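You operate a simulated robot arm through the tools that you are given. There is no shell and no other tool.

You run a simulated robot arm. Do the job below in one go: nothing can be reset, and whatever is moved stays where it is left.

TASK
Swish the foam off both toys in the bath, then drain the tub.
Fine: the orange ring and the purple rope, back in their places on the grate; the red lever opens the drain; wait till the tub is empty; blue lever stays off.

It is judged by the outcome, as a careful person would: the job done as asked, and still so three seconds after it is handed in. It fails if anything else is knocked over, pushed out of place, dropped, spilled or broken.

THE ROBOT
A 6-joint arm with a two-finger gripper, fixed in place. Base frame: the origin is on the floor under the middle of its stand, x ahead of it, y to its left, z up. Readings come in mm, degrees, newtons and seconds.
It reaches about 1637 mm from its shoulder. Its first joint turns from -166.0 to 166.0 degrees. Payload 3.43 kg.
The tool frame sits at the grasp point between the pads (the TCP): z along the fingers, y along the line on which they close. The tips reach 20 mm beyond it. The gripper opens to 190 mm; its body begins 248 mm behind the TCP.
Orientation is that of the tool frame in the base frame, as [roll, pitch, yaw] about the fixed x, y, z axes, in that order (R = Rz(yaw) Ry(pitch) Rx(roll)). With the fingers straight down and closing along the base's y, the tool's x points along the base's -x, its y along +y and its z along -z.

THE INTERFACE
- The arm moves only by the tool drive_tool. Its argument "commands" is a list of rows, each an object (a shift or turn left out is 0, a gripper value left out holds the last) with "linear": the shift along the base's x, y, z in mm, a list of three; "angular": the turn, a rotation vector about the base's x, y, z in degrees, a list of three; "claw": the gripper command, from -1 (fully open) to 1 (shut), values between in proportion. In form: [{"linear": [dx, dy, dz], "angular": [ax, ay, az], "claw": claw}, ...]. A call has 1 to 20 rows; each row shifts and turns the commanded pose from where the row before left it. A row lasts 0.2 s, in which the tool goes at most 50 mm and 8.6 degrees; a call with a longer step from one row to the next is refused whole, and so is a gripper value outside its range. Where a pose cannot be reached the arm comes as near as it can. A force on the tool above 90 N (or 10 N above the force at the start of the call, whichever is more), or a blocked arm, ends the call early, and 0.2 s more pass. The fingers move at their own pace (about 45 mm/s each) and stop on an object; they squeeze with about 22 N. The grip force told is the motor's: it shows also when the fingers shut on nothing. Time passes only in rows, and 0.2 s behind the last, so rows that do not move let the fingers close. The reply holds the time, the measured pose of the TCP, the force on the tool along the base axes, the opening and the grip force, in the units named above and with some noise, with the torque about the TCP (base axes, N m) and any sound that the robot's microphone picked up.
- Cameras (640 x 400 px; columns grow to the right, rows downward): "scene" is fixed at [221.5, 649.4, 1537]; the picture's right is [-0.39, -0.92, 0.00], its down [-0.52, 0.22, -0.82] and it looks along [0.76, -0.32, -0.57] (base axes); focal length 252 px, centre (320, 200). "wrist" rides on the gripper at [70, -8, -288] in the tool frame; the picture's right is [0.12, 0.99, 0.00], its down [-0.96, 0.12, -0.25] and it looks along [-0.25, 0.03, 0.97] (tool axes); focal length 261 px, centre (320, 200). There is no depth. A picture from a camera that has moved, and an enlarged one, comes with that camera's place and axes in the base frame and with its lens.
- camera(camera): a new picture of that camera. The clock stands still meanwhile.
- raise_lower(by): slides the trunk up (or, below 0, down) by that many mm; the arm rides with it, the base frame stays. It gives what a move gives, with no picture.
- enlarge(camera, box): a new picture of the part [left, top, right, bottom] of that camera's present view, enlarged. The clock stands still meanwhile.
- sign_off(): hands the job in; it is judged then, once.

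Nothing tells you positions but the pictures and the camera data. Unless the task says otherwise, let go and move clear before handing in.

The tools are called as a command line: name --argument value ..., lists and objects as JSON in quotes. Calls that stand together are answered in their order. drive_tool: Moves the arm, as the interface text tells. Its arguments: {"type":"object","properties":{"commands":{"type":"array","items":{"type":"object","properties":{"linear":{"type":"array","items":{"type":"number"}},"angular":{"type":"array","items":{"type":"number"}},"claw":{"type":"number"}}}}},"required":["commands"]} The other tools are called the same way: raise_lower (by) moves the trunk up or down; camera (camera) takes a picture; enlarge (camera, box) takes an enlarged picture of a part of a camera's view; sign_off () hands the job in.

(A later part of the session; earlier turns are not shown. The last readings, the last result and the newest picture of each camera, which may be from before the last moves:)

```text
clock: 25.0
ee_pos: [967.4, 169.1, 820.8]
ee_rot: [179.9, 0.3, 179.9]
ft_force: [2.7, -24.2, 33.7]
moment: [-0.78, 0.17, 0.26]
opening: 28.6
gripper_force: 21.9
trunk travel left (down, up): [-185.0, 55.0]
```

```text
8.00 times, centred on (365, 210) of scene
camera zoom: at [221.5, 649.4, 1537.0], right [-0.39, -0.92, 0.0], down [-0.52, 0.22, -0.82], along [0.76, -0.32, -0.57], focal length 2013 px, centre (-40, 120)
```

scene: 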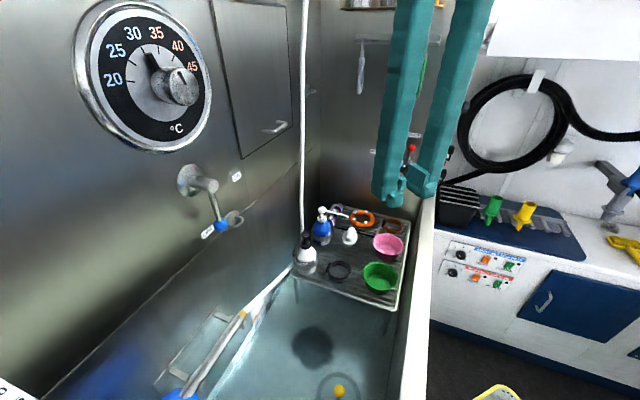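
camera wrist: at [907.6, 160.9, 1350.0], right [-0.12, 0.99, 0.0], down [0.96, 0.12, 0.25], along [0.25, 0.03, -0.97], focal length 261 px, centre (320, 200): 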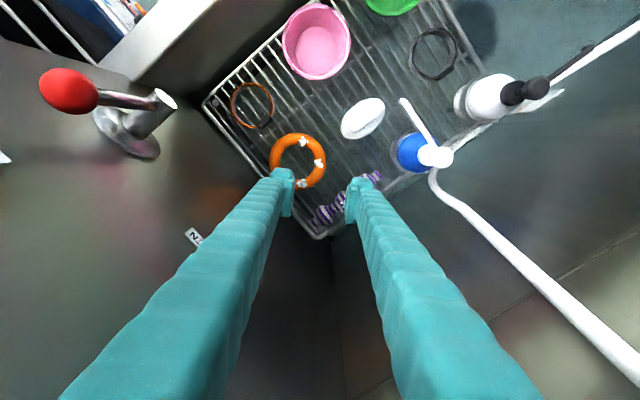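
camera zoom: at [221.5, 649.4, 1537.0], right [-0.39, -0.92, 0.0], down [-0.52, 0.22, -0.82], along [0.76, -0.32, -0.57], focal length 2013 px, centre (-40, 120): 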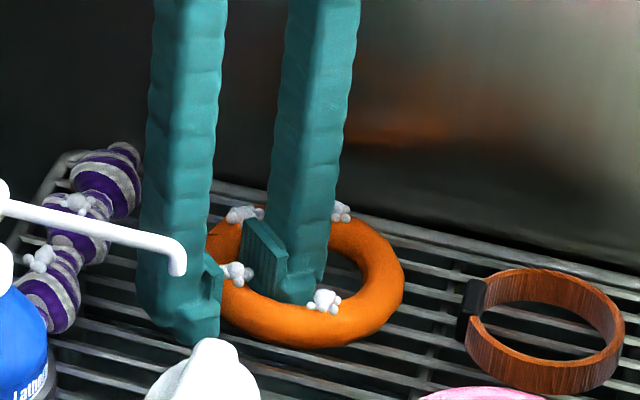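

drive_tool --commands '[{"linear": [0, 0, 1]}, {"linear": [0, 0, 1]}, {"linear": [0, 0, 1]}, {}]'

drive_tool --commands '[{"linear": [0, 0, 1]}, {"linear": [0, 0, 1]}, {"linear": [0, 0, 1]}, {}]'

enlarge --camera "scene" --box '[335, 185, 395, 235]'

enlarge --camera "wrist" --box '[230, 110, 410, 260]'

```text
clock: 26.0
ee_pos: [969.4, 171.0, 819.7]
ee_rot: [179.9, 0.2, 179.9]
ft_force: [-1.9, 2.2, 5.1]
moment: [0.2, 0.42, -0.16]
opening: 28.4
gripper_force: 22.3
trunk travel left (down, up): [-185.0, 55.0]
```

```text
clock: 27.0
ee_pos: [968.5, 168.4, 824.1]
ee_rot: [179.9, 0.2, 180.0]
ft_force: [-0.2, 0.2, -0.5]
moment: [0.03, 0.03, 0.0]
opening: 28.4
gripper_force: 22.2
trunk travel left (down, up): [-185.0, 55.0]
```

```text
8.00 times, centred on (365, 210) of scene
camera zoom: at [221.5, 649.4, 1537.0], right [-0.39, -0.92, 0.0], down [-0.52, 0.22, -0.82], along [0.76, -0.32, -0.57], focal length 2013 px, centre (-40, 120)
```

zoom: 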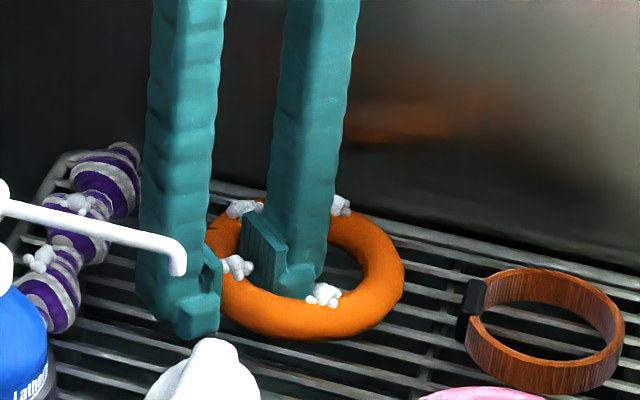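

```text
2.67 times, centred on (320, 185) of wrist
camera zoom: at [897.8, 159.5, 1111.2], right [-0.12, 0.99, 0.0], down [0.96, 0.12, 0.25], along [0.25, 0.03, -0.97], focal length 695 px, centre (320, 240)
```

zoom: 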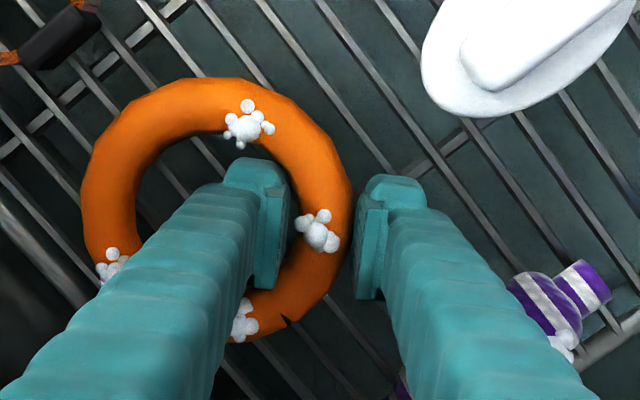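

It's holding: the ring has risen with the fingers. I'll continue lifting slowly.

drive_tool --commands '[{"linear": [0, 0, 2]}, {"linear": [0, 0, 2]}, {"linear": [0, 0, 3]}, {"linear": [0, 0, 3]}, {}]'

drive_tool --commands '[{"linear": [0, 0, 4]}, {"linear": [0, 0, 5]}, {"linear": [0, 0, 5]}, {"linear": [0, 0, 5]}, {}]'

enlarge --camera "scene" --box '[335, 185, 395, 235]'

enlarge --camera "wrist" --box '[230, 110, 410, 260]'

```text
clock: 28.2
ee_pos: [969.7, 169.7, 834.7]
ee_rot: [180.0, 0.3, -179.9]
ft_force: [0.7, 0.5, -0.5]
moment: [0.06, 0.02, -0.02]
opening: 28.2
gripper_force: 21.8
trunk travel left (down, up): [-185.0, 55.0]
```

```text
clock: 29.4
ee_pos: [967.9, 168.7, 855.5]
ee_rot: [179.8, 0.2, -180.0]
ft_force: [0.1, -0.9, -0.7]
moment: [0.01, 0.01, 0.02]
opening: 28.5
gripper_force: 21.5
trunk travel left (down, up): [-185.0, 55.0]
```

```text
8.00 times, centred on (365, 210) of scene
camera zoom: at [221.5, 649.4, 1537.0], right [-0.39, -0.92, 0.0], down [-0.52, 0.22, -0.82], along [0.76, -0.32, -0.57], focal length 2013 px, centre (-40, 120)
```

zoom: 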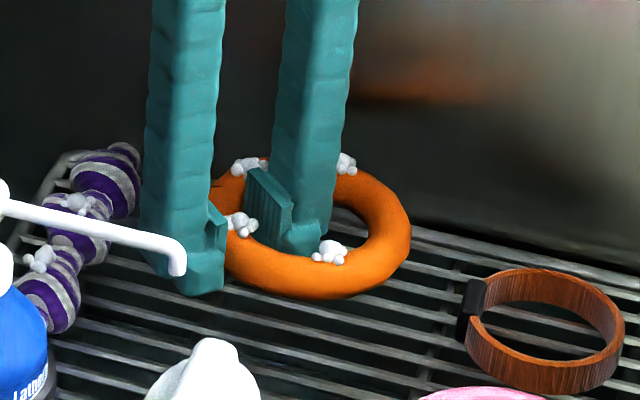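

```text
2.67 times, centred on (320, 185) of wrist
camera zoom: at [897.8, 159.3, 1141.1], right [-0.12, 0.99, 0.0], down [0.96, 0.12, 0.25], along [0.25, 0.03, -0.97], focal length 695 px, centre (320, 240)
```

zoom: 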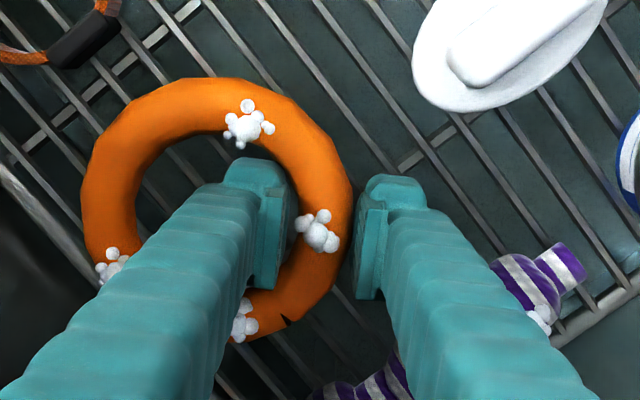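

The ring is level and held securely. I'll raise it to about z=1035, clear of the bottles and the nozzle, before carrying it over the tub.

drive_tool --commands '[{"linear": [0, 0, 8]}, {"linear": [0, 0, 12]}, {"linear": [0, 0, 15]}, {"linear": [0, 0, 15]}, {"linear": [0, 0, 15]}, {"linear": [0, 0, 15]}, {"linear": [0, 0, 15]}, {"linear": [0, 0, 15]}, {"linear": [0, 0, 15]}, {"linear": [0, 0, 15]}, {"linear": [0, 0, 15]}, {"linear": [0, 0, 12]}, {"linear": [0, 0, 8]}, {}]'

drive_tool --commands '[{"linear": [-8, 6, 0]}, {"linear": [-14, 11, 0]}, {"linear": [-20, 16, 0]}, {"linear": [-22, 18, 0]}, {"linear": [-22, 18, 0]}, {"linear": [-22, 18, 0]}, {"linear": [-22, 18, 0]}, {"linear": [-22, 18, 0]}, {"linear": [-22, 18, 0]}, {"linear": [-22, 18, 0]}, {"linear": [-22, 18, 0]}, {"linear": [-22, 18, 0]}, {"linear": [-22, 18, 0]}, {"linear": [-22, 18, 0]}, {"linear": [-22, 18, 0]}, {"linear": [-22, 18, 0]}, {"linear": [-22, 18, 0]}, {"linear": [-20, 16, 0]}, {"linear": [-12, 9, 0]}, {}]'

camera --camera "scene"

camera --camera "wrist"

```text
clock: 32.4
ee_pos: [968.7, 166.6, 1027.8]
ee_rot: [179.9, 0.2, -180.0]
ft_force: [0.1, 0.5, -0.5]
moment: [0.03, -0.01, 0.03]
opening: 28.5
gripper_force: 21.8
trunk travel left (down, up): [-185.0, 55.0]
```

```text
clock: 36.6
ee_pos: [583.5, 478.5, 1027.4]
ee_rot: [179.7, 0.2, -180.0]
ft_force: [-0.6, -0.6, -0.7]
moment: [0.06, -0.03, 0.0]
opening: 28.2
gripper_force: 22.2
trunk travel left (down, up): [-185.0, 55.0]
```

```text
taken
```

scene: 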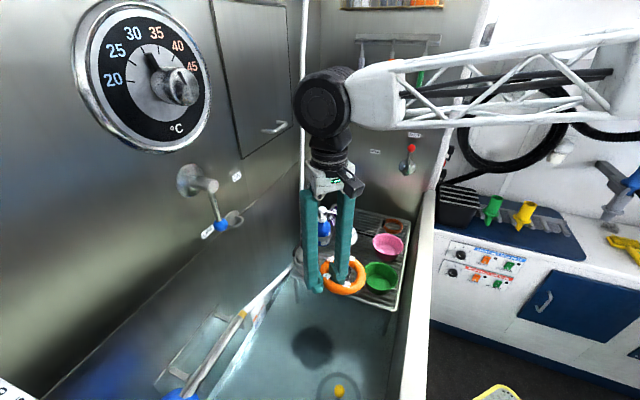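

```text
taken
camera wrist: at [513.1, 470.0, 1314.4], right [-0.12, 0.99, 0.0], down [0.96, 0.12, 0.25], along [0.25, 0.03, -0.97], focal length 261 px, centre (320, 200)
```

wrist: 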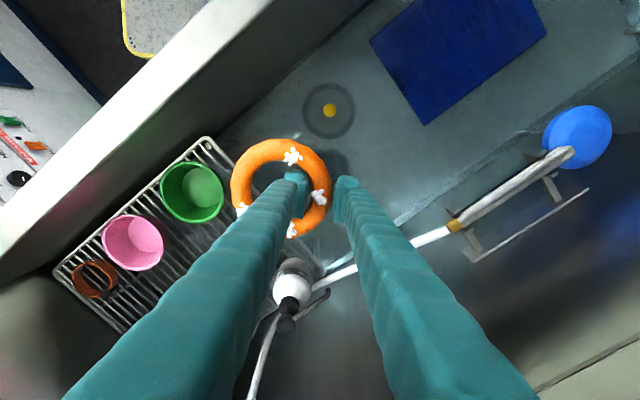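

The ring is over the open water. I'll lower it toward the surface and stop at about z=710 to look.

drive_tool --commands '[{"linear": [0, 0, -10]}, {"linear": [0, 0, -20]}, {"linear": [0, 0, -20]}, {"linear": [0, 0, -20]}, {"linear": [0, 0, -20]}, {"linear": [0, 0, -20]}, {"linear": [0, 0, -20]}, {"linear": [0, 0, -20]}, {"linear": [0, 0, -20]}, {"linear": [0, 0, -20]}, {"linear": [0, 0, -20]}, {"linear": [0, 0, -20]}, {"linear": [0, 0, -20]}, {"linear": [0, 0, -20]}, {"linear": [0, 0, -20]}, {"linear": [0, 0, -20]}, {"linear": [0, 0, -10]}, {}]'

camera --camera "scene"

camera --camera "wrist"

```text
clock: 40.4
ee_pos: [586.5, 480.3, 709.1]
ee_rot: [179.9, 0.2, 179.9]
ft_force: [0.4, 1.3, -1.1]
moment: [0.07, -0.02, -0.02]
opening: 28.3
gripper_force: 22.6
trunk travel left (down, up): [-185.0, 55.0]
```

```text
taken
```

scene: 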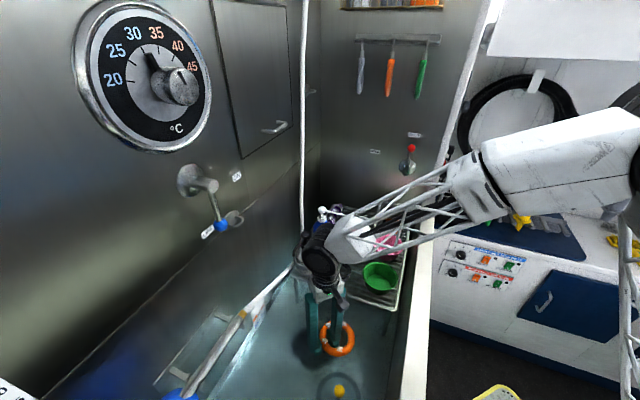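

```text
taken
camera wrist: at [515.8, 470.4, 995.2], right [-0.12, 0.99, 0.0], down [0.96, 0.12, 0.25], along [0.25, 0.03, -0.97], focal length 261 px, centre (320, 200)
```

wrist: 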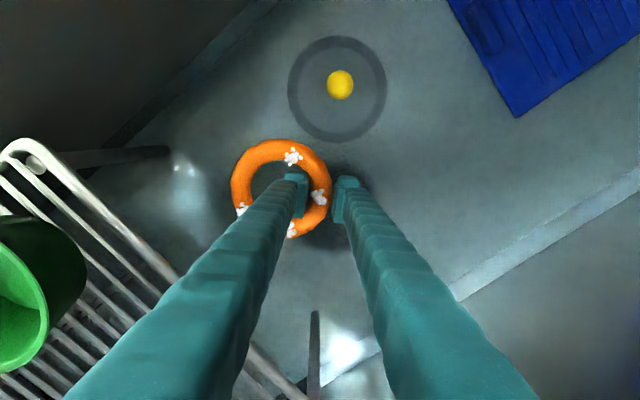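

drive_tool --commands '[{"linear": [0, 0, -10]}, {"linear": [0, 0, -10]}, {"linear": [0, 0, -10]}, {"linear": [0, 0, -10]}, {}]'

camera --camera "wrist"

enlarge --camera "scene" --box '[280, 280, 400, 400]'

```text
clock: 41.6
ee_pos: [585.9, 480.4, 669.1]
ee_rot: [179.9, 0.2, 180.0]
ft_force: [-0.5, 0.1, -0.6]
moment: [0.03, 0.01, 0.02]
opening: 28.0
gripper_force: 22.0
trunk travel left (down, up): [-185.0, 55.0]
```

```text
taken
camera wrist: at [514.9, 469.1, 956.1], right [-0.12, 0.99, 0.0], down [0.96, 0.12, 0.25], along [0.25, 0.03, -0.97], focal length 261 px, centre (320, 200)
```

wrist: 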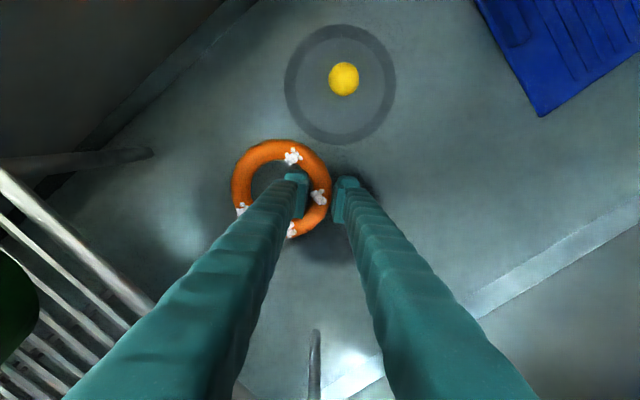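

```text
3.33 times, centred on (340, 340) of scene
camera zoom: at [221.5, 649.4, 1537.0], right [-0.39, -0.92, 0.0], down [-0.52, 0.22, -0.82], along [0.76, -0.32, -0.57], focal length 839 px, centre (253, -267)
```

zoom: 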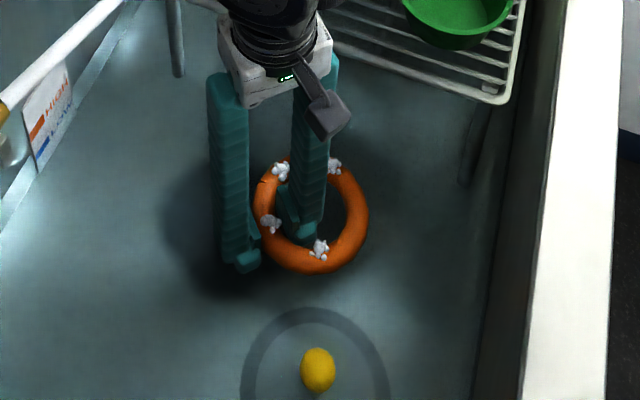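

No waterline is obvious yet and the foam is still on. I'll lower a bit further and swish gently along the tub's width.

drive_tool --commands '[{"linear": [0, 0, -8]}, {"linear": [0, 0, -8]}, {"linear": [0, 0, -4]}, {}]'

drive_tool --commands '[{"linear": [8, 8, 0]}, {"linear": [10, 10, 0]}, {"linear": [6, 6, 0]}, {"linear": [-8, -8, 0]}, {"linear": [-10, -10, 0]}, {"linear": [-10, -10, 0]}, {"linear": [-10, -10, 0]}, {"linear": [-8, -8, 0]}, {"linear": [8, 8, 0]}, {"linear": [10, 10, 0]}, {"linear": [10, 10, 0]}, {"linear": [10, 10, 0]}, {"linear": [2, 2, 0]}, {}]'

camera --camera "wrist"

enlarge --camera "scene" --box '[280, 280, 400, 400]'

```text
clock: 42.6
ee_pos: [585.8, 479.7, 649.5]
ee_rot: [179.9, 0.2, -179.9]
ft_force: [0.0, -0.2, -1.2]
moment: [0.08, -0.01, 0.02]
opening: 28.1
gripper_force: 21.6
trunk travel left (down, up): [-185.0, 55.0]
```

```text
clock: 45.6
ee_pos: [604.7, 497.8, 648.8]
ee_rot: [179.9, 0.2, -179.9]
ft_force: [0.5, 0.4, -0.8]
moment: [0.05, 0.01, -0.01]
opening: 28.0
gripper_force: 21.7
trunk travel left (down, up): [-185.0, 55.0]
```

```text
taken
camera wrist: at [533.3, 488.4, 936.0], right [-0.12, 0.99, 0.0], down [0.96, 0.12, 0.25], along [0.25, 0.03, -0.97], focal length 261 px, centre (320, 200)
```

wrist: 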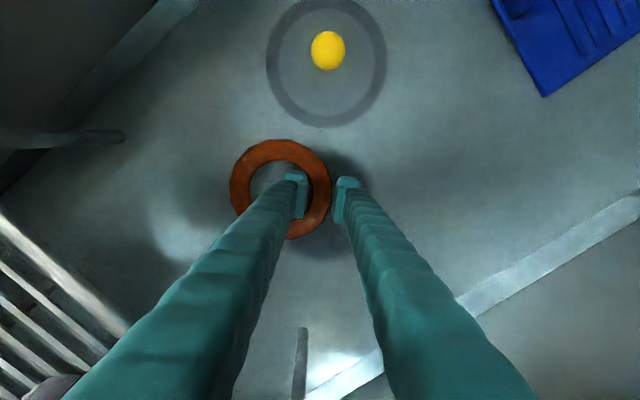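

```text
3.33 times, centred on (340, 340) of scene
camera zoom: at [221.5, 649.4, 1537.0], right [-0.39, -0.92, 0.0], down [-0.52, 0.22, -0.82], along [0.76, -0.32, -0.57], focal length 839 px, centre (253, -267)
```

zoom: 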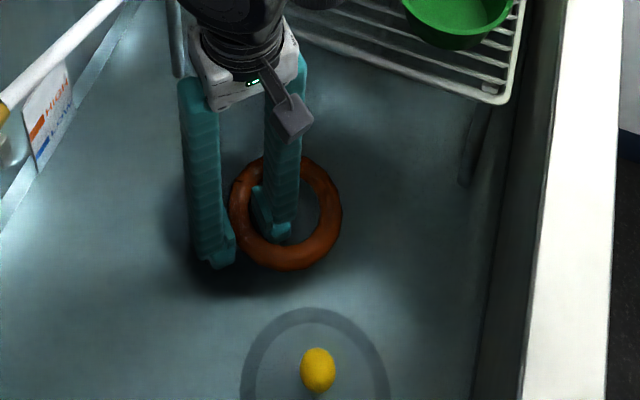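

The foam has come off and the ring looks wet. I'll do one more swish cycle to be sure, then check the hidden part.

drive_tool --commands '[{"linear": [-8, -8, 0]}, {"linear": [-10, -10, 0]}, {"linear": [-10, -10, 0]}, {"linear": [-10, -10, 0]}, {"linear": [-8, -8, 0]}, {"linear": [8, 8, 0]}, {"linear": [10, 10, 0]}, {"linear": [10, 10, 0]}, {"linear": [10, 10, 0]}, {"linear": [-6, -6, 0]}, {"linear": [-10, -10, 0]}, {"linear": [-4, -4, 0]}, {}]'

enlarge --camera "wrist" --box '[210, 120, 370, 260]'

enlarge --camera "scene" --box '[310, 310, 390, 380]'

```text
clock: 48.4
ee_pos: [577.2, 467.9, 648.3]
ee_rot: [179.9, 0.2, 179.9]
ft_force: [-0.3, -0.4, -1.5]
moment: [0.04, 0.0, -0.03]
opening: 28.5
gripper_force: 22.1
trunk travel left (down, up): [-185.0, 55.0]
```

```text
2.86 times, centred on (290, 190) of wrist
camera zoom: at [506.5, 459.0, 936.1], right [-0.12, 0.99, 0.0], down [0.96, 0.12, 0.25], along [0.25, 0.03, -0.97], focal length 745 px, centre (406, 229)
```

zoom: 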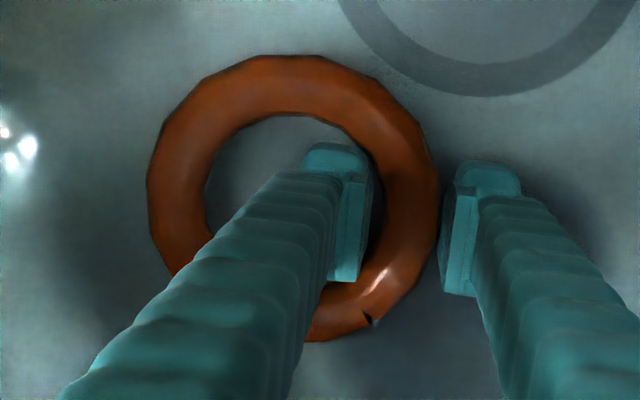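

```text
5.71 times, centred on (350, 345) of scene
camera zoom: at [221.5, 649.4, 1537.0], right [-0.39, -0.92, 0.0], down [-0.52, 0.22, -0.82], along [0.76, -0.32, -0.57], focal length 1438 px, centre (149, -629)
```

zoom: 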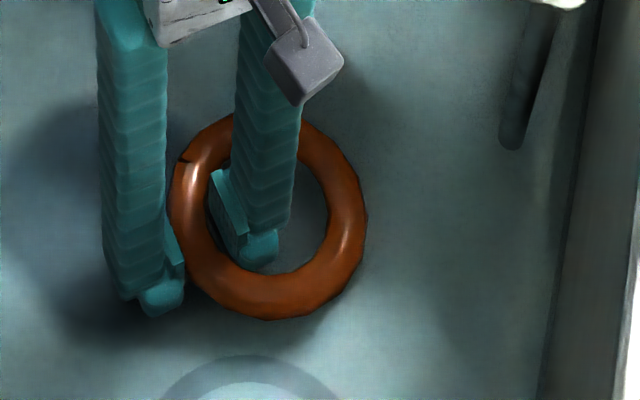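

The ring is clean. I'll lift it straight up out of the water and carry it back to the grate.

drive_tool --commands '[{"linear": [0, 0, 6]}, {"linear": [0, 0, 10]}, {"linear": [0, 0, 15]}, {"linear": [0, 0, 20]}, {"linear": [0, 0, 22]}, {"linear": [0, 0, 22]}, {"linear": [0, 0, 22]}, {"linear": [0, 0, 22]}, {"linear": [0, 0, 22]}, {"linear": [0, 0, 22]}, {"linear": [0, 0, 22]}, {"linear": [0, 0, 22]}, {"linear": [0, 0, 22]}, {"linear": [0, 0, 22]}, {"linear": [0, 0, 22]}, {"linear": [0, 0, 22]}, {"linear": [0, 0, 22]}, {"linear": [0, 0, 22]}, {"linear": [0, 0, 22]}, {}]'

enlarge --camera "wrist" --box '[210, 120, 370, 260]'

```text
clock: 52.6
ee_pos: [577.2, 470.3, 1032.0]
ee_rot: [179.9, 0.2, 180.0]
ft_force: [0.5, -0.1, -1.3]
moment: [0.05, -0.03, -0.02]
opening: 28.1
gripper_force: 21.5
trunk travel left (down, up): [-185.0, 55.0]
```

```text
2.86 times, centred on (290, 190) of wrist
camera zoom: at [506.1, 460.6, 1319.1], right [-0.12, 0.99, 0.0], down [0.96, 0.12, 0.25], along [0.25, 0.03, -0.97], focal length 745 px, centre (406, 229)
```

zoom: 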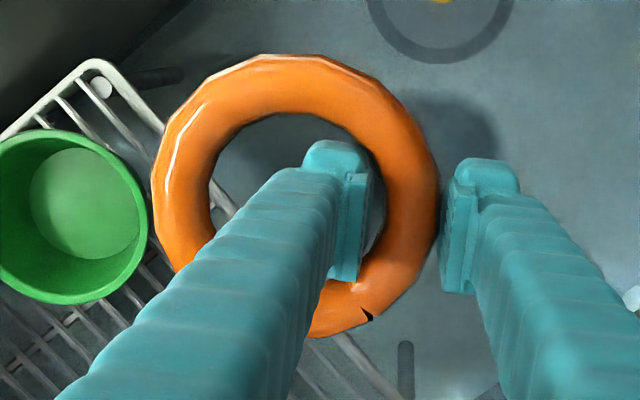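

drive_tool --commands '[{"linear": [8, -6, 0]}, {"linear": [14, -11, 0]}, {"linear": [20, -16, 0]}, {"linear": [22, -17, 0]}, {"linear": [22, -17, 0]}, {"linear": [22, -17, 0]}, {"linear": [22, -17, 0]}, {"linear": [22, -17, 0]}, {"linear": [22, -17, 0]}, {"linear": [22, -17, 0]}, {"linear": [22, -17, 0]}, {"linear": [22, -17, 0]}, {"linear": [22, -17, 0]}, {"linear": [22, -17, 0]}, {"linear": [22, -17, 0]}, {"linear": [22, -17, 0]}, {"linear": [22, -17, 0]}, {"linear": [20, -14, 0]}, {"linear": [14, -9, 0]}, {"linear": [8, -6, 0]}]'

drive_tool --commands '[{"linear": [0, 0, -8]}, {"linear": [0, 0, -15]}, {"linear": [0, 0, -20]}, {"linear": [0, 0, -20]}, {"linear": [0, 0, -20]}, {"linear": [0, 0, -20]}, {"linear": [0, 0, -20]}, {"linear": [0, 0, -20]}, {"linear": [0, 0, -20]}, {"linear": [0, 0, -12]}, {}]'

enlarge --camera "scene" --box '[290, 160, 430, 250]'

enlarge --camera "wrist" --box '[230, 110, 410, 260]'

```text
clock: 56.8
ee_pos: [969.5, 167.8, 1027.4]
ee_rot: [179.9, 0.3, -179.9]
ft_force: [0.2, -0.3, -0.6]
moment: [0.03, -0.05, -0.02]
opening: 28.4
gripper_force: 22.7
trunk travel left (down, up): [-185.0, 55.0]
```

```text
clock: 59.2
ee_pos: [967.4, 169.8, 855.0]
ee_rot: [180.0, 0.2, 180.0]
ft_force: [-0.8, 0.1, -0.9]
moment: [0.02, 0.01, 0.0]
opening: 28.2
gripper_force: 22.1
trunk travel left (down, up): [-185.0, 55.0]
```

```text
4.44 times, centred on (360, 205) of scene
camera zoom: at [221.5, 649.4, 1537.0], right [-0.39, -0.92, 0.0], down [-0.52, 0.22, -0.82], along [0.76, -0.32, -0.57], focal length 1118 px, centre (142, 178)
```

zoom: 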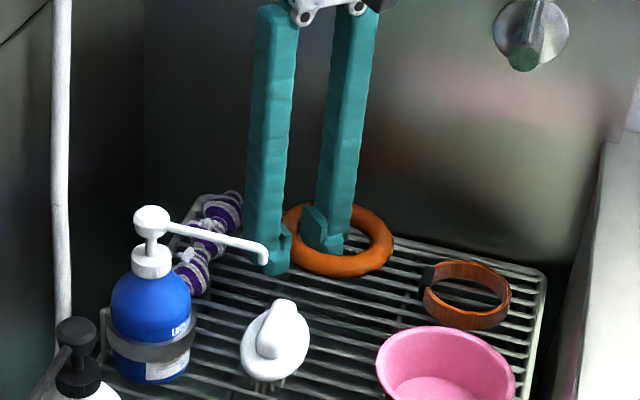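

```text
2.67 times, centred on (320, 185) of wrist
camera zoom: at [896.1, 159.5, 1142.1], right [-0.12, 0.99, 0.0], down [0.96, 0.12, 0.25], along [0.25, 0.03, -0.97], focal length 695 px, centre (320, 240)
```

zoom: 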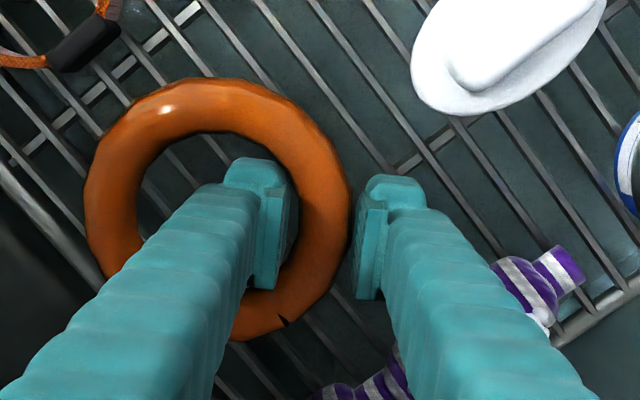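

The ring is right above its original spot; the background matches the picture taken at lift-off. Lowering it onto the slats.

drive_tool --commands '[{"linear": [0, 0, -12]}, {"linear": [0, 0, -10]}, {"linear": [0, 0, -6]}, {"linear": [0, 0, -3]}, {}]'

drive_tool --commands '[{"linear": [0, 0, -1.5]}, {"linear": [0, 0, -1]}, {}]'

```text
clock: 60.4
ee_pos: [968.7, 169.6, 824.6]
ee_rot: [179.9, 0.2, -180.0]
ft_force: [0.0, 0.0, -0.7]
moment: [0.08, -0.04, -0.04]
opening: 28.0
gripper_force: 22.0
trunk travel left (down, up): [-185.0, 55.0]
```

```text
clock: 61.2
ee_pos: [969.7, 168.2, 821.6]
ee_rot: [179.9, 0.2, 180.0]
ft_force: [-1.8, 0.2, 4.3]
moment: [-0.44, 0.01, -0.16]
opening: 28.2
gripper_force: 22.3
trunk travel left (down, up): [-185.0, 55.0]
```

The ring has touched down. Opening the fingers just enough to release.

drive_tool --commands '[{"linear": [0, 0, -0.5], "claw": 0.6}, {"claw": 0.45}, {"claw": 0.37}, {"claw": 0.37}, {"claw": 0.37}]'

enlarge --camera "wrist" --box '[230, 110, 410, 260]'

enlarge --camera "scene" --box '[335, 185, 395, 235]'

```text
clock: 62.4
ee_pos: [969.3, 169.1, 821.2]
ee_rot: [179.9, 0.2, 180.0]
ft_force: [0.7, -0.8, 0.3]
moment: [0.01, -0.01, -0.01]
opening: 59.8
gripper_force: 0.1
trunk travel left (down, up): [-185.0, 55.0]
```

```text
2.67 times, centred on (320, 185) of wrist
camera zoom: at [899.0, 160.1, 1108.4], right [-0.12, 0.99, 0.0], down [0.96, 0.12, 0.25], along [0.25, 0.03, -0.97], focal length 695 px, centre (320, 240)
```

zoom: 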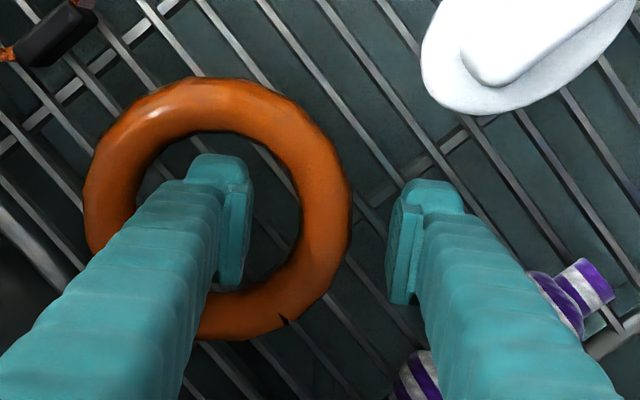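

```text
8.00 times, centred on (365, 210) of scene
camera zoom: at [221.5, 649.4, 1537.0], right [-0.39, -0.92, 0.0], down [-0.52, 0.22, -0.82], along [0.76, -0.32, -0.57], focal length 2013 px, centre (-40, 120)
```

zoom: 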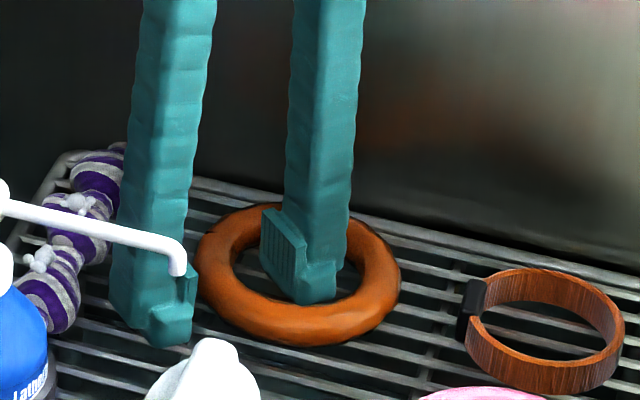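

The ring is back in its place and clean. I'll withdraw straight up, then turn the gripper −45° to line up across the rope.

drive_tool --commands '[{"linear": [0, 0, 10]}, {"linear": [0, 0, 20]}, {"linear": [0, 0, 30]}, {"linear": [0, 0, 40]}, {"linear": [0, 0, 40]}, {"linear": [0, 0, 40]}, {"linear": [0, 0, 40]}, {"linear": [0, 0, 20]}, {"angular": [0, 0, -7.5]}, {"angular": [0, 0, -7.5]}, {"angular": [0, 0, -7.5]}, {"angular": [0, 0, -7.5]}, {"angular": [0, 0, -7.5]}, {"angular": [0, 0, -7.5]}, {}]'

camera --camera "scene"

camera --camera "wrist"

```text
clock: 65.6
ee_pos: [968.6, 168.4, 1060.3]
ee_rot: [179.9, 0.2, 134.9]
ft_force: [0.1, -0.3, 0.2]
moment: [-0.06, -0.02, -0.03]
opening: 60.1
gripper_force: 0.1
trunk travel left (down, up): [-185.0, 55.0]
```

```text
taken
```

scene: 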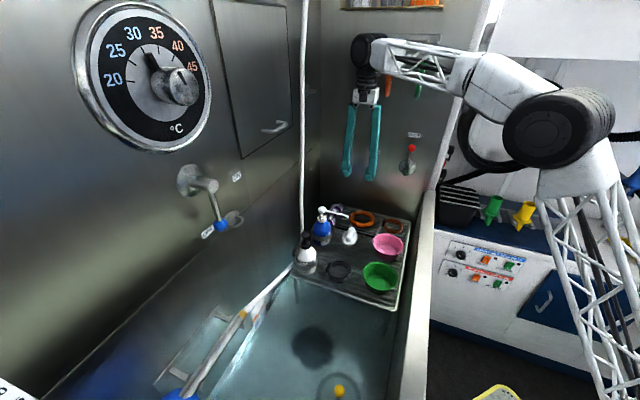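

```text
taken
camera wrist: at [913.1, 212.8, 1346.9], right [0.62, 0.79, 0.0], down [0.76, -0.6, 0.25], along [0.2, -0.15, -0.97], focal length 261 px, centre (320, 200)
```

wrist: 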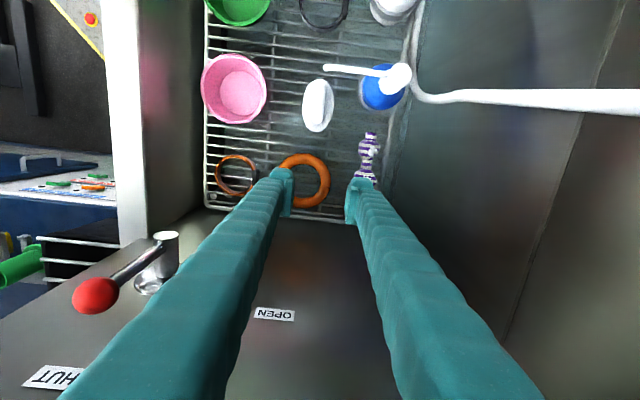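

drive_tool --commands '[{"linear": [18, 14.5, -15], "claw": 0.2}, {"linear": [18, 14.5, -15]}, {"linear": [18, 14.5, -15]}, {"linear": [18, 14.5, -15]}, {}]'

enlarge --camera "wrist" --box '[220, 60, 420, 220]'

enlarge --camera "scene" --box '[290, 20, 450, 260]'

```text
clock: 66.8
ee_pos: [1041.0, 224.9, 999.6]
ee_rot: [-179.9, 0.2, 135.1]
ft_force: [0.0, -0.6, 0.3]
moment: [0.0, 0.04, 0.0]
opening: 76.0
gripper_force: 0.1
trunk travel left (down, up): [-185.0, 55.0]
```

```text
2.50 times, centred on (320, 140) of wrist
camera zoom: at [985.9, 270.5, 1286.8], right [0.62, 0.79, 0.0], down [0.76, -0.6, 0.25], along [0.2, -0.15, -0.97], focal length 652 px, centre (320, 350)
```

zoom: 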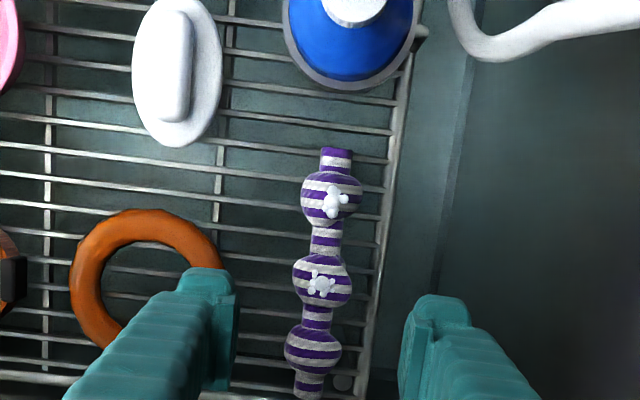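

```text
1.67 times, centred on (370, 140) of scene
camera zoom: at [221.5, 649.4, 1537.0], right [-0.39, -0.92, 0.0], down [-0.52, 0.22, -0.82], along [0.76, -0.32, -0.57], focal length 419 px, centre (237, 300)
```

zoom: 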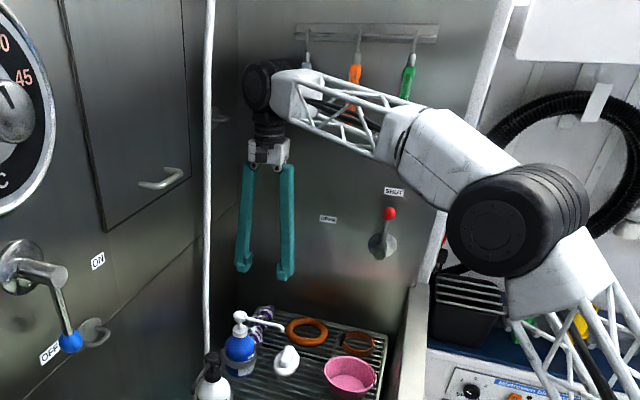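

The rope lies at 45° as expected. Its middle knot is at about [1041, 228], roughly 43 mm thick and at the rope's centre, so I'll grip there with an opening of about 56 mm to stay clear of the ring. Descending in stages.

drive_tool --commands '[{"linear": [0.3, 1.4, -10], "claw": 0.41}, {"linear": [0, 0, -30]}, {"linear": [0, 0, -30]}, {"linear": [0, 0, -30]}, {}]'

enlarge --camera "wrist" --box '[220, 80, 420, 240]'

enlarge --camera "scene" --box '[290, 160, 410, 250]'

```text
clock: 68.0
ee_pos: [1040.4, 227.1, 899.6]
ee_rot: [179.9, 0.2, 135.0]
ft_force: [0.5, -0.4, -0.4]
moment: [-0.01, 0.01, 0.01]
opening: 56.1
gripper_force: 0.0
trunk travel left (down, up): [-185.0, 55.0]
```

```text
2.50 times, centred on (320, 160) of wrist
camera zoom: at [984.2, 270.8, 1186.0], right [0.62, 0.79, 0.0], down [0.76, -0.6, 0.25], along [0.2, -0.15, -0.97], focal length 652 px, centre (320, 300)
```

zoom: 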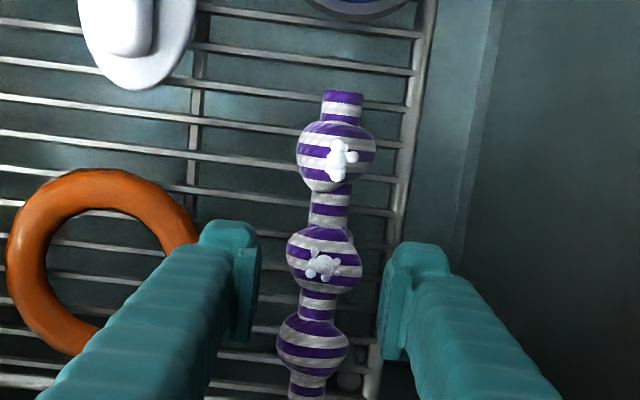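

```text
4.44 times, centred on (350, 205) of scene
camera zoom: at [221.5, 649.4, 1537.0], right [-0.39, -0.92, 0.0], down [-0.52, 0.22, -0.82], along [0.76, -0.32, -0.57], focal length 1118 px, centre (187, 178)
```

zoom: 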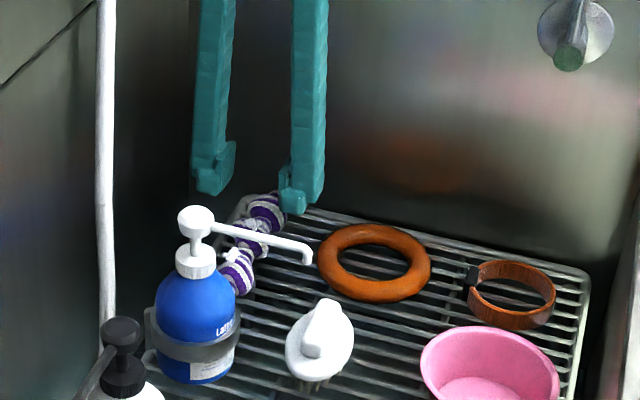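

drive_tool --commands '[{"linear": [1.5, 1.5, -10]}, {"linear": [0, 0, -20]}, {"linear": [0, 0, -20]}, {}]'

enlarge --camera "wrist" --box '[220, 100, 420, 260]'

enlarge --camera "scene" --box '[315, 175, 395, 235]'

```text
clock: 69.0
ee_pos: [1042.7, 230.7, 850.0]
ee_rot: [179.9, 0.2, 135.1]
ft_force: [-0.7, -1.0, -0.6]
moment: [0.01, -0.02, 0.0]
opening: 56.1
gripper_force: 0.1
trunk travel left (down, up): [-185.0, 55.0]
```

```text
2.50 times, centred on (320, 180) of wrist
camera zoom: at [986.3, 274.7, 1136.5], right [0.62, 0.79, 0.0], down [0.76, -0.6, 0.25], along [0.2, -0.15, -0.97], focal length 652 px, centre (320, 250)
```

zoom: 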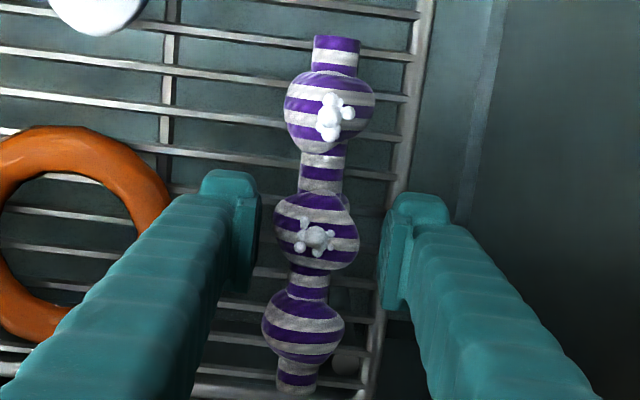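

```text
6.67 times, centred on (355, 205) of scene
camera zoom: at [221.5, 649.4, 1537.0], right [-0.39, -0.92, 0.0], down [-0.52, 0.22, -0.82], along [0.76, -0.32, -0.57], focal length 1678 px, centre (87, 167)
```

zoom: 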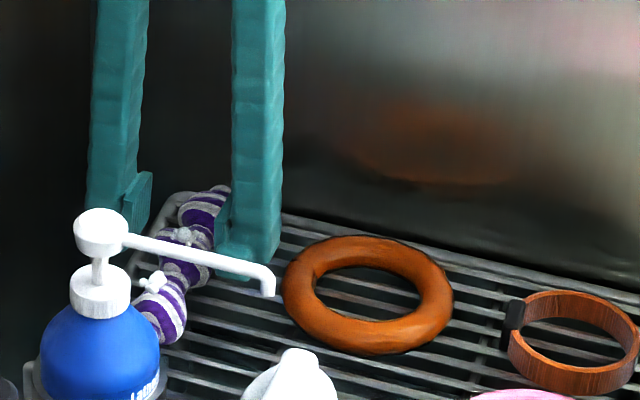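

drive_tool --commands '[{"linear": [0.6, -1.5, -8]}, {"linear": [0, 0, -8]}, {"linear": [0, 0, -5]}, {}]'

enlarge --camera "wrist" --box '[220, 100, 420, 260]'

enlarge --camera "scene" --box '[315, 175, 395, 235]'

```text
clock: 70.0
ee_pos: [1044.1, 229.0, 828.9]
ee_rot: [179.9, 0.2, 135.0]
ft_force: [0.2, -1.6, -0.6]
moment: [0.01, -0.02, 0.0]
opening: 56.0
gripper_force: 0.1
trunk travel left (down, up): [-185.0, 55.0]
```

```text
2.50 times, centred on (320, 180) of wrist
camera zoom: at [987.5, 272.5, 1115.8], right [0.62, 0.79, 0.0], down [0.76, -0.6, 0.25], along [0.2, -0.15, -0.97], focal length 652 px, centre (320, 250)
```

zoom: 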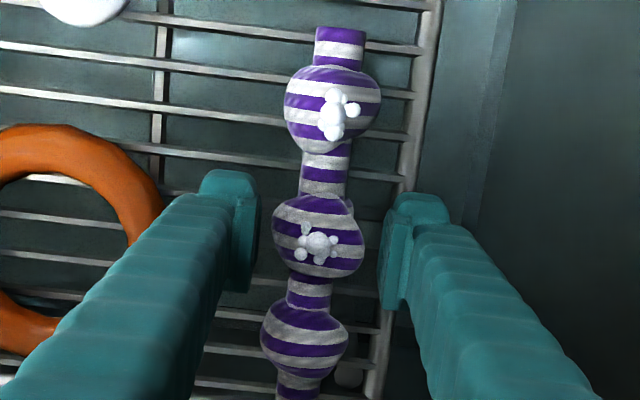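

```text
6.67 times, centred on (355, 205) of scene
camera zoom: at [221.5, 649.4, 1537.0], right [-0.39, -0.92, 0.0], down [-0.52, 0.22, -0.82], along [0.76, -0.32, -0.57], focal length 1678 px, centre (87, 167)
```

zoom: 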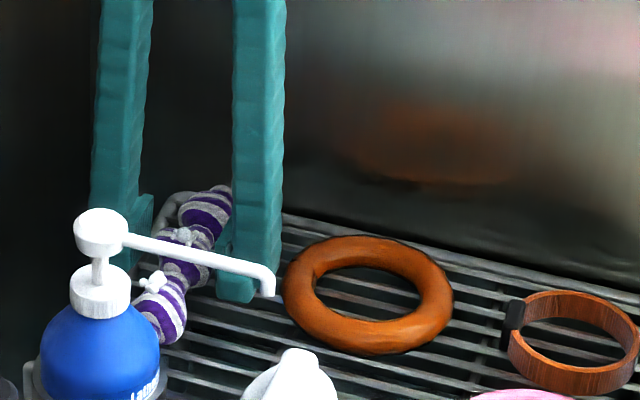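

The alignment is within a millimetre. I'll come down the last few mm while checking the force, then close.

drive_tool --commands '[{"linear": [0, 0, -3]}, {"linear": [0, 0, -2]}, {}]'

drive_tool --commands '[{"linear": [0, 0, -1]}, {}]'

```text
clock: 70.8
ee_pos: [1043.8, 230.0, 824.5]
ee_rot: [179.8, 0.3, 135.0]
ft_force: [-0.1, 0.2, 0.3]
moment: [0.0, -0.02, 0.0]
opening: 56.1
gripper_force: 0.1
trunk travel left (down, up): [-185.0, 55.0]
```

```text
clock: 71.4
ee_pos: [1043.0, 229.3, 822.9]
ee_rot: [179.9, 0.2, 135.0]
ft_force: [0.7, 0.4, 0.7]
moment: [0.0, -0.04, -0.03]
opening: 55.9
gripper_force: 0.0
trunk travel left (down, up): [-185.0, 55.0]
```

drive_tool --commands '[{"claw": 0.55}, {"claw": 0.8}, {"claw": 1}, {"claw": 1}, {"claw": 1}]'

drive_tool --commands '[{"linear": [0, 0, 1]}, {"linear": [0, 0, 1]}, {"linear": [0, 0, 2]}, {"linear": [0, 0, 2]}, {}]'

enlarge --camera "wrist" --box '[220, 100, 420, 260]'

enlarge --camera "scene" --box '[315, 175, 395, 235]'

```text
clock: 72.6
ee_pos: [1043.1, 228.5, 822.7]
ee_rot: [179.9, 0.3, 135.0]
ft_force: [-0.1, -0.2, 0.1]
moment: [-0.02, -0.05, 0.05]
opening: 40.9
gripper_force: 22.1
trunk travel left (down, up): [-185.0, 55.0]
```

```text
clock: 73.8
ee_pos: [1041.4, 227.3, 828.0]
ee_rot: [179.8, 0.1, 134.9]
ft_force: [0.3, 0.1, -0.8]
moment: [-0.01, -0.01, 0.0]
opening: 40.6
gripper_force: 21.6
trunk travel left (down, up): [-185.0, 55.0]
```

```text
2.50 times, centred on (320, 180) of wrist
camera zoom: at [986.3, 271.9, 1115.6], right [0.62, 0.79, 0.0], down [0.76, -0.6, 0.25], along [0.2, -0.15, -0.97], focal length 652 px, centre (320, 250)
```

zoom: 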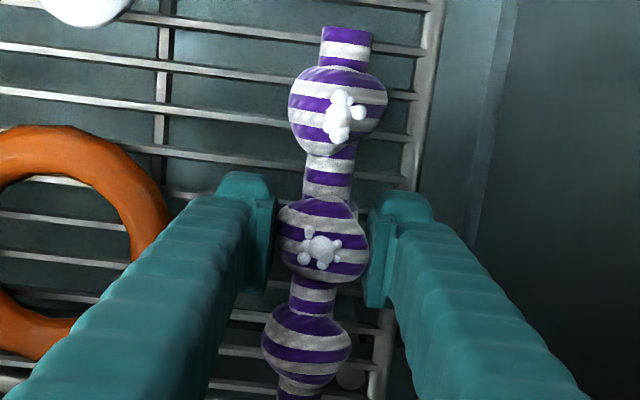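

```text
6.67 times, centred on (355, 205) of scene
camera zoom: at [221.5, 649.4, 1537.0], right [-0.39, -0.92, 0.0], down [-0.52, 0.22, -0.82], along [0.76, -0.32, -0.57], focal length 1678 px, centre (87, 167)
```

zoom: 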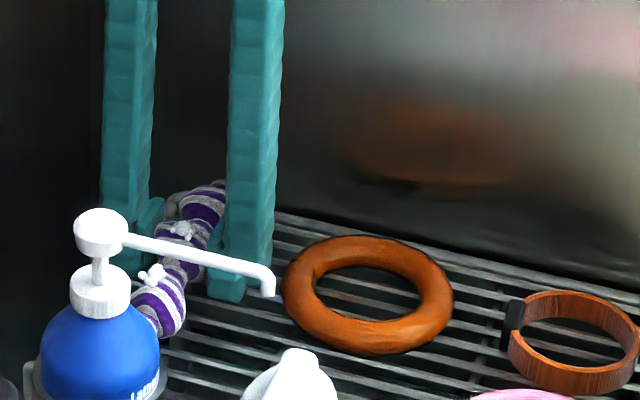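

The rope is gripped at its middle and lifting. I'll continue up slowly.

drive_tool --commands '[{"linear": [0, 0, 3]}, {"linear": [0, 0, 4]}, {"linear": [0, 0, 5]}, {"linear": [0, 0, 5]}, {"linear": [0, 0, 5]}, {}]'

enlarge --camera "wrist" --box '[220, 100, 420, 260]'

enlarge --camera "scene" --box '[315, 175, 395, 235]'

```text
clock: 75.2
ee_pos: [1043.9, 229.2, 851.2]
ee_rot: [179.9, 0.2, 135.0]
ft_force: [0.9, 0.3, -1.2]
moment: [-0.03, 0.0, 0.02]
opening: 40.8
gripper_force: 21.6
trunk travel left (down, up): [-185.0, 55.0]
```

```text
2.50 times, centred on (320, 180) of wrist
camera zoom: at [987.4, 272.7, 1138.8], right [0.62, 0.79, 0.0], down [0.76, -0.6, 0.25], along [0.2, -0.15, -0.97], focal length 652 px, centre (320, 250)
```

zoom: 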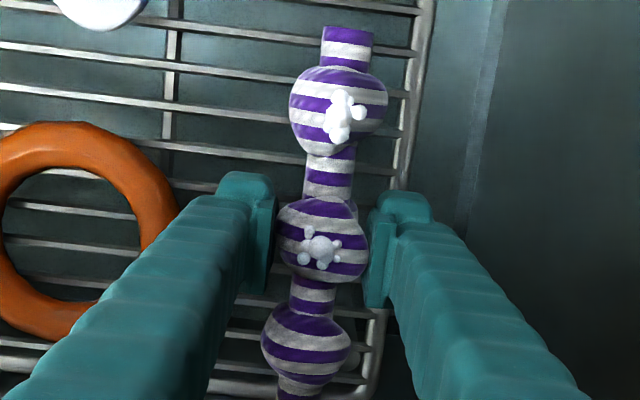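

```text
6.67 times, centred on (355, 205) of scene
camera zoom: at [221.5, 649.4, 1537.0], right [-0.39, -0.92, 0.0], down [-0.52, 0.22, -0.82], along [0.76, -0.32, -0.57], focal length 1678 px, centre (87, 167)
```

zoom: 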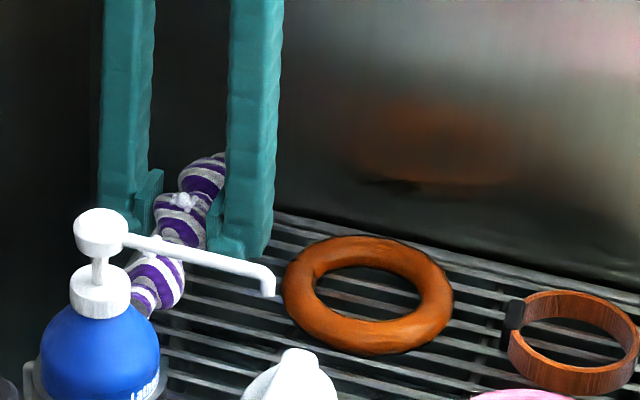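

The rope is level and secure. I'll raise it well above the bottles, then carry it over the tub.

drive_tool --commands '[{"linear": [0, 0, 8]}, {"linear": [0, 0, 12]}, {"linear": [0, 0, 18]}, {"linear": [0, 0, 18]}, {"linear": [0, 0, 18]}, {"linear": [0, 0, 18]}, {"linear": [0, 0, 18]}, {"linear": [0, 0, 18]}, {"linear": [0, 0, 18]}, {"linear": [0, 0, 18]}, {"linear": [0, 0, 18]}, {"linear": [0, 0, 12]}, {"linear": [0, 0, 6]}, {}]'

drive_tool --commands '[{"linear": [-9, 5, 0]}, {"linear": [-16, 9, 0]}, {"linear": [-24, 13, 0]}, {"linear": [-26, 15, 0]}, {"linear": [-26, 15, 0]}, {"linear": [-26, 15, 0]}, {"linear": [-26, 15, 0]}, {"linear": [-26, 15, 0]}, {"linear": [-26, 15, 0]}, {"linear": [-26, 15, 0]}, {"linear": [-26, 15, 0]}, {"linear": [-26, 15, 0]}, {"linear": [-26, 15, 0]}, {"linear": [-26, 15, 0]}, {"linear": [-26, 15, 0]}, {"linear": [-26, 15, 0]}, {"linear": [-26, 15, 0]}, {"linear": [-24, 12, 0]}, {"linear": [-14, 5, 0]}, {"linear": [-8, 3, 0]}]'

camera --camera "scene"

camera --camera "wrist"

```text
clock: 78.2
ee_pos: [1041.1, 228.6, 1051.4]
ee_rot: [179.9, 0.3, 134.9]
ft_force: [0.5, -0.9, -1.6]
moment: [0.01, -0.01, 0.02]
opening: 40.1
gripper_force: 22.1
trunk travel left (down, up): [-185.0, 55.0]
```

```text
clock: 82.4
ee_pos: [582.8, 484.4, 1051.4]
ee_rot: [179.9, 0.3, 135.0]
ft_force: [-0.3, 0.1, -0.8]
moment: [0.03, 0.06, 0.0]
opening: 39.9
gripper_force: 22.0
trunk travel left (down, up): [-185.0, 55.0]
```

```text
taken
```

scene: 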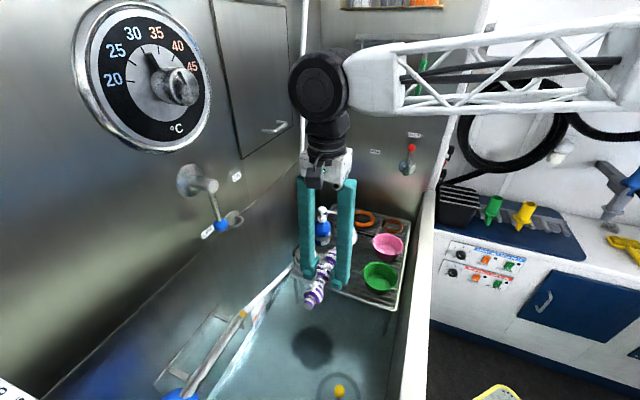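

```text
taken
camera wrist: at [525.9, 528.2, 1338.2], right [0.62, 0.79, 0.0], down [0.76, -0.6, 0.25], along [0.2, -0.15, -0.97], focal length 261 px, centre (320, 200)
```

wrist: 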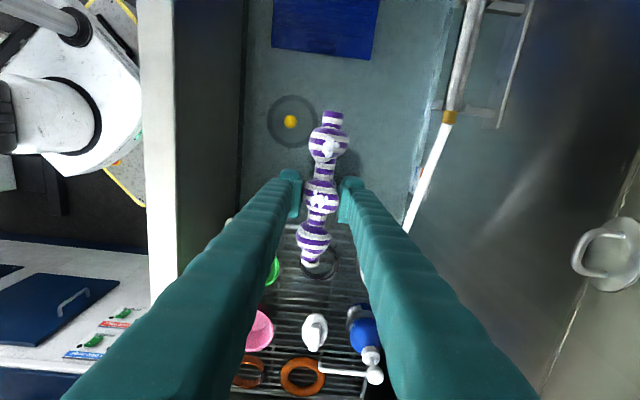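

The rope is over the water with its end clear of the yellow float. Lowering it in.

drive_tool --commands '[{"linear": [0, 0, -10]}, {"linear": [0, 0, -20]}, {"linear": [0, 0, -22]}, {"linear": [0, 0, -22]}, {"linear": [0, 0, -22]}, {"linear": [0, 0, -22]}, {"linear": [0, 0, -22]}, {"linear": [0, 0, -22]}, {"linear": [0, 0, -22]}, {"linear": [0, 0, -22]}, {"linear": [0, 0, -22]}, {"linear": [0, 0, -22]}, {"linear": [0, 0, -22]}, {"linear": [0, 0, -22]}, {"linear": [0, 0, -22]}, {"linear": [0, 0, -22]}, {"linear": [0, 0, -20]}, {"linear": [0, 0, -12]}, {}]'

camera --camera "wrist"

enlarge --camera "scene" --box '[260, 240, 420, 400]'

```text
clock: 86.4
ee_pos: [584.3, 482.4, 681.8]
ee_rot: [179.9, 0.1, 135.0]
ft_force: [-0.8, 0.7, -1.3]
moment: [0.0, 0.01, 0.02]
opening: 39.5
gripper_force: 22.0
trunk travel left (down, up): [-185.0, 55.0]
```

```text
taken
camera wrist: at [528.2, 528.1, 968.2], right [0.62, 0.79, 0.0], down [0.76, -0.6, 0.25], along [0.2, -0.15, -0.97], focal length 261 px, centre (320, 200)
```

wrist: 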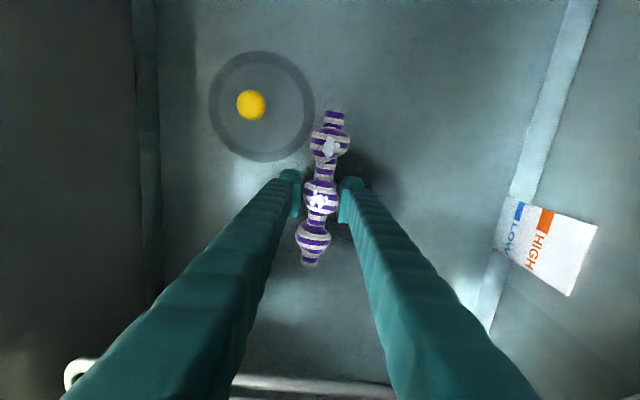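

```text
2.50 times, centred on (340, 320) of scene
camera zoom: at [221.5, 649.4, 1537.0], right [-0.39, -0.92, 0.0], down [-0.52, 0.22, -0.82], along [0.76, -0.32, -0.57], focal length 629 px, centre (270, -100)
```

zoom: 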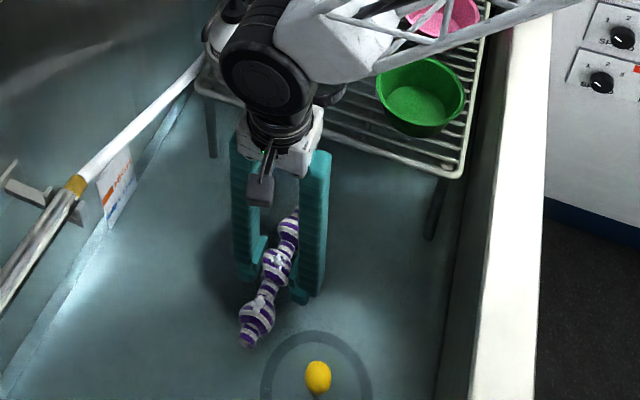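

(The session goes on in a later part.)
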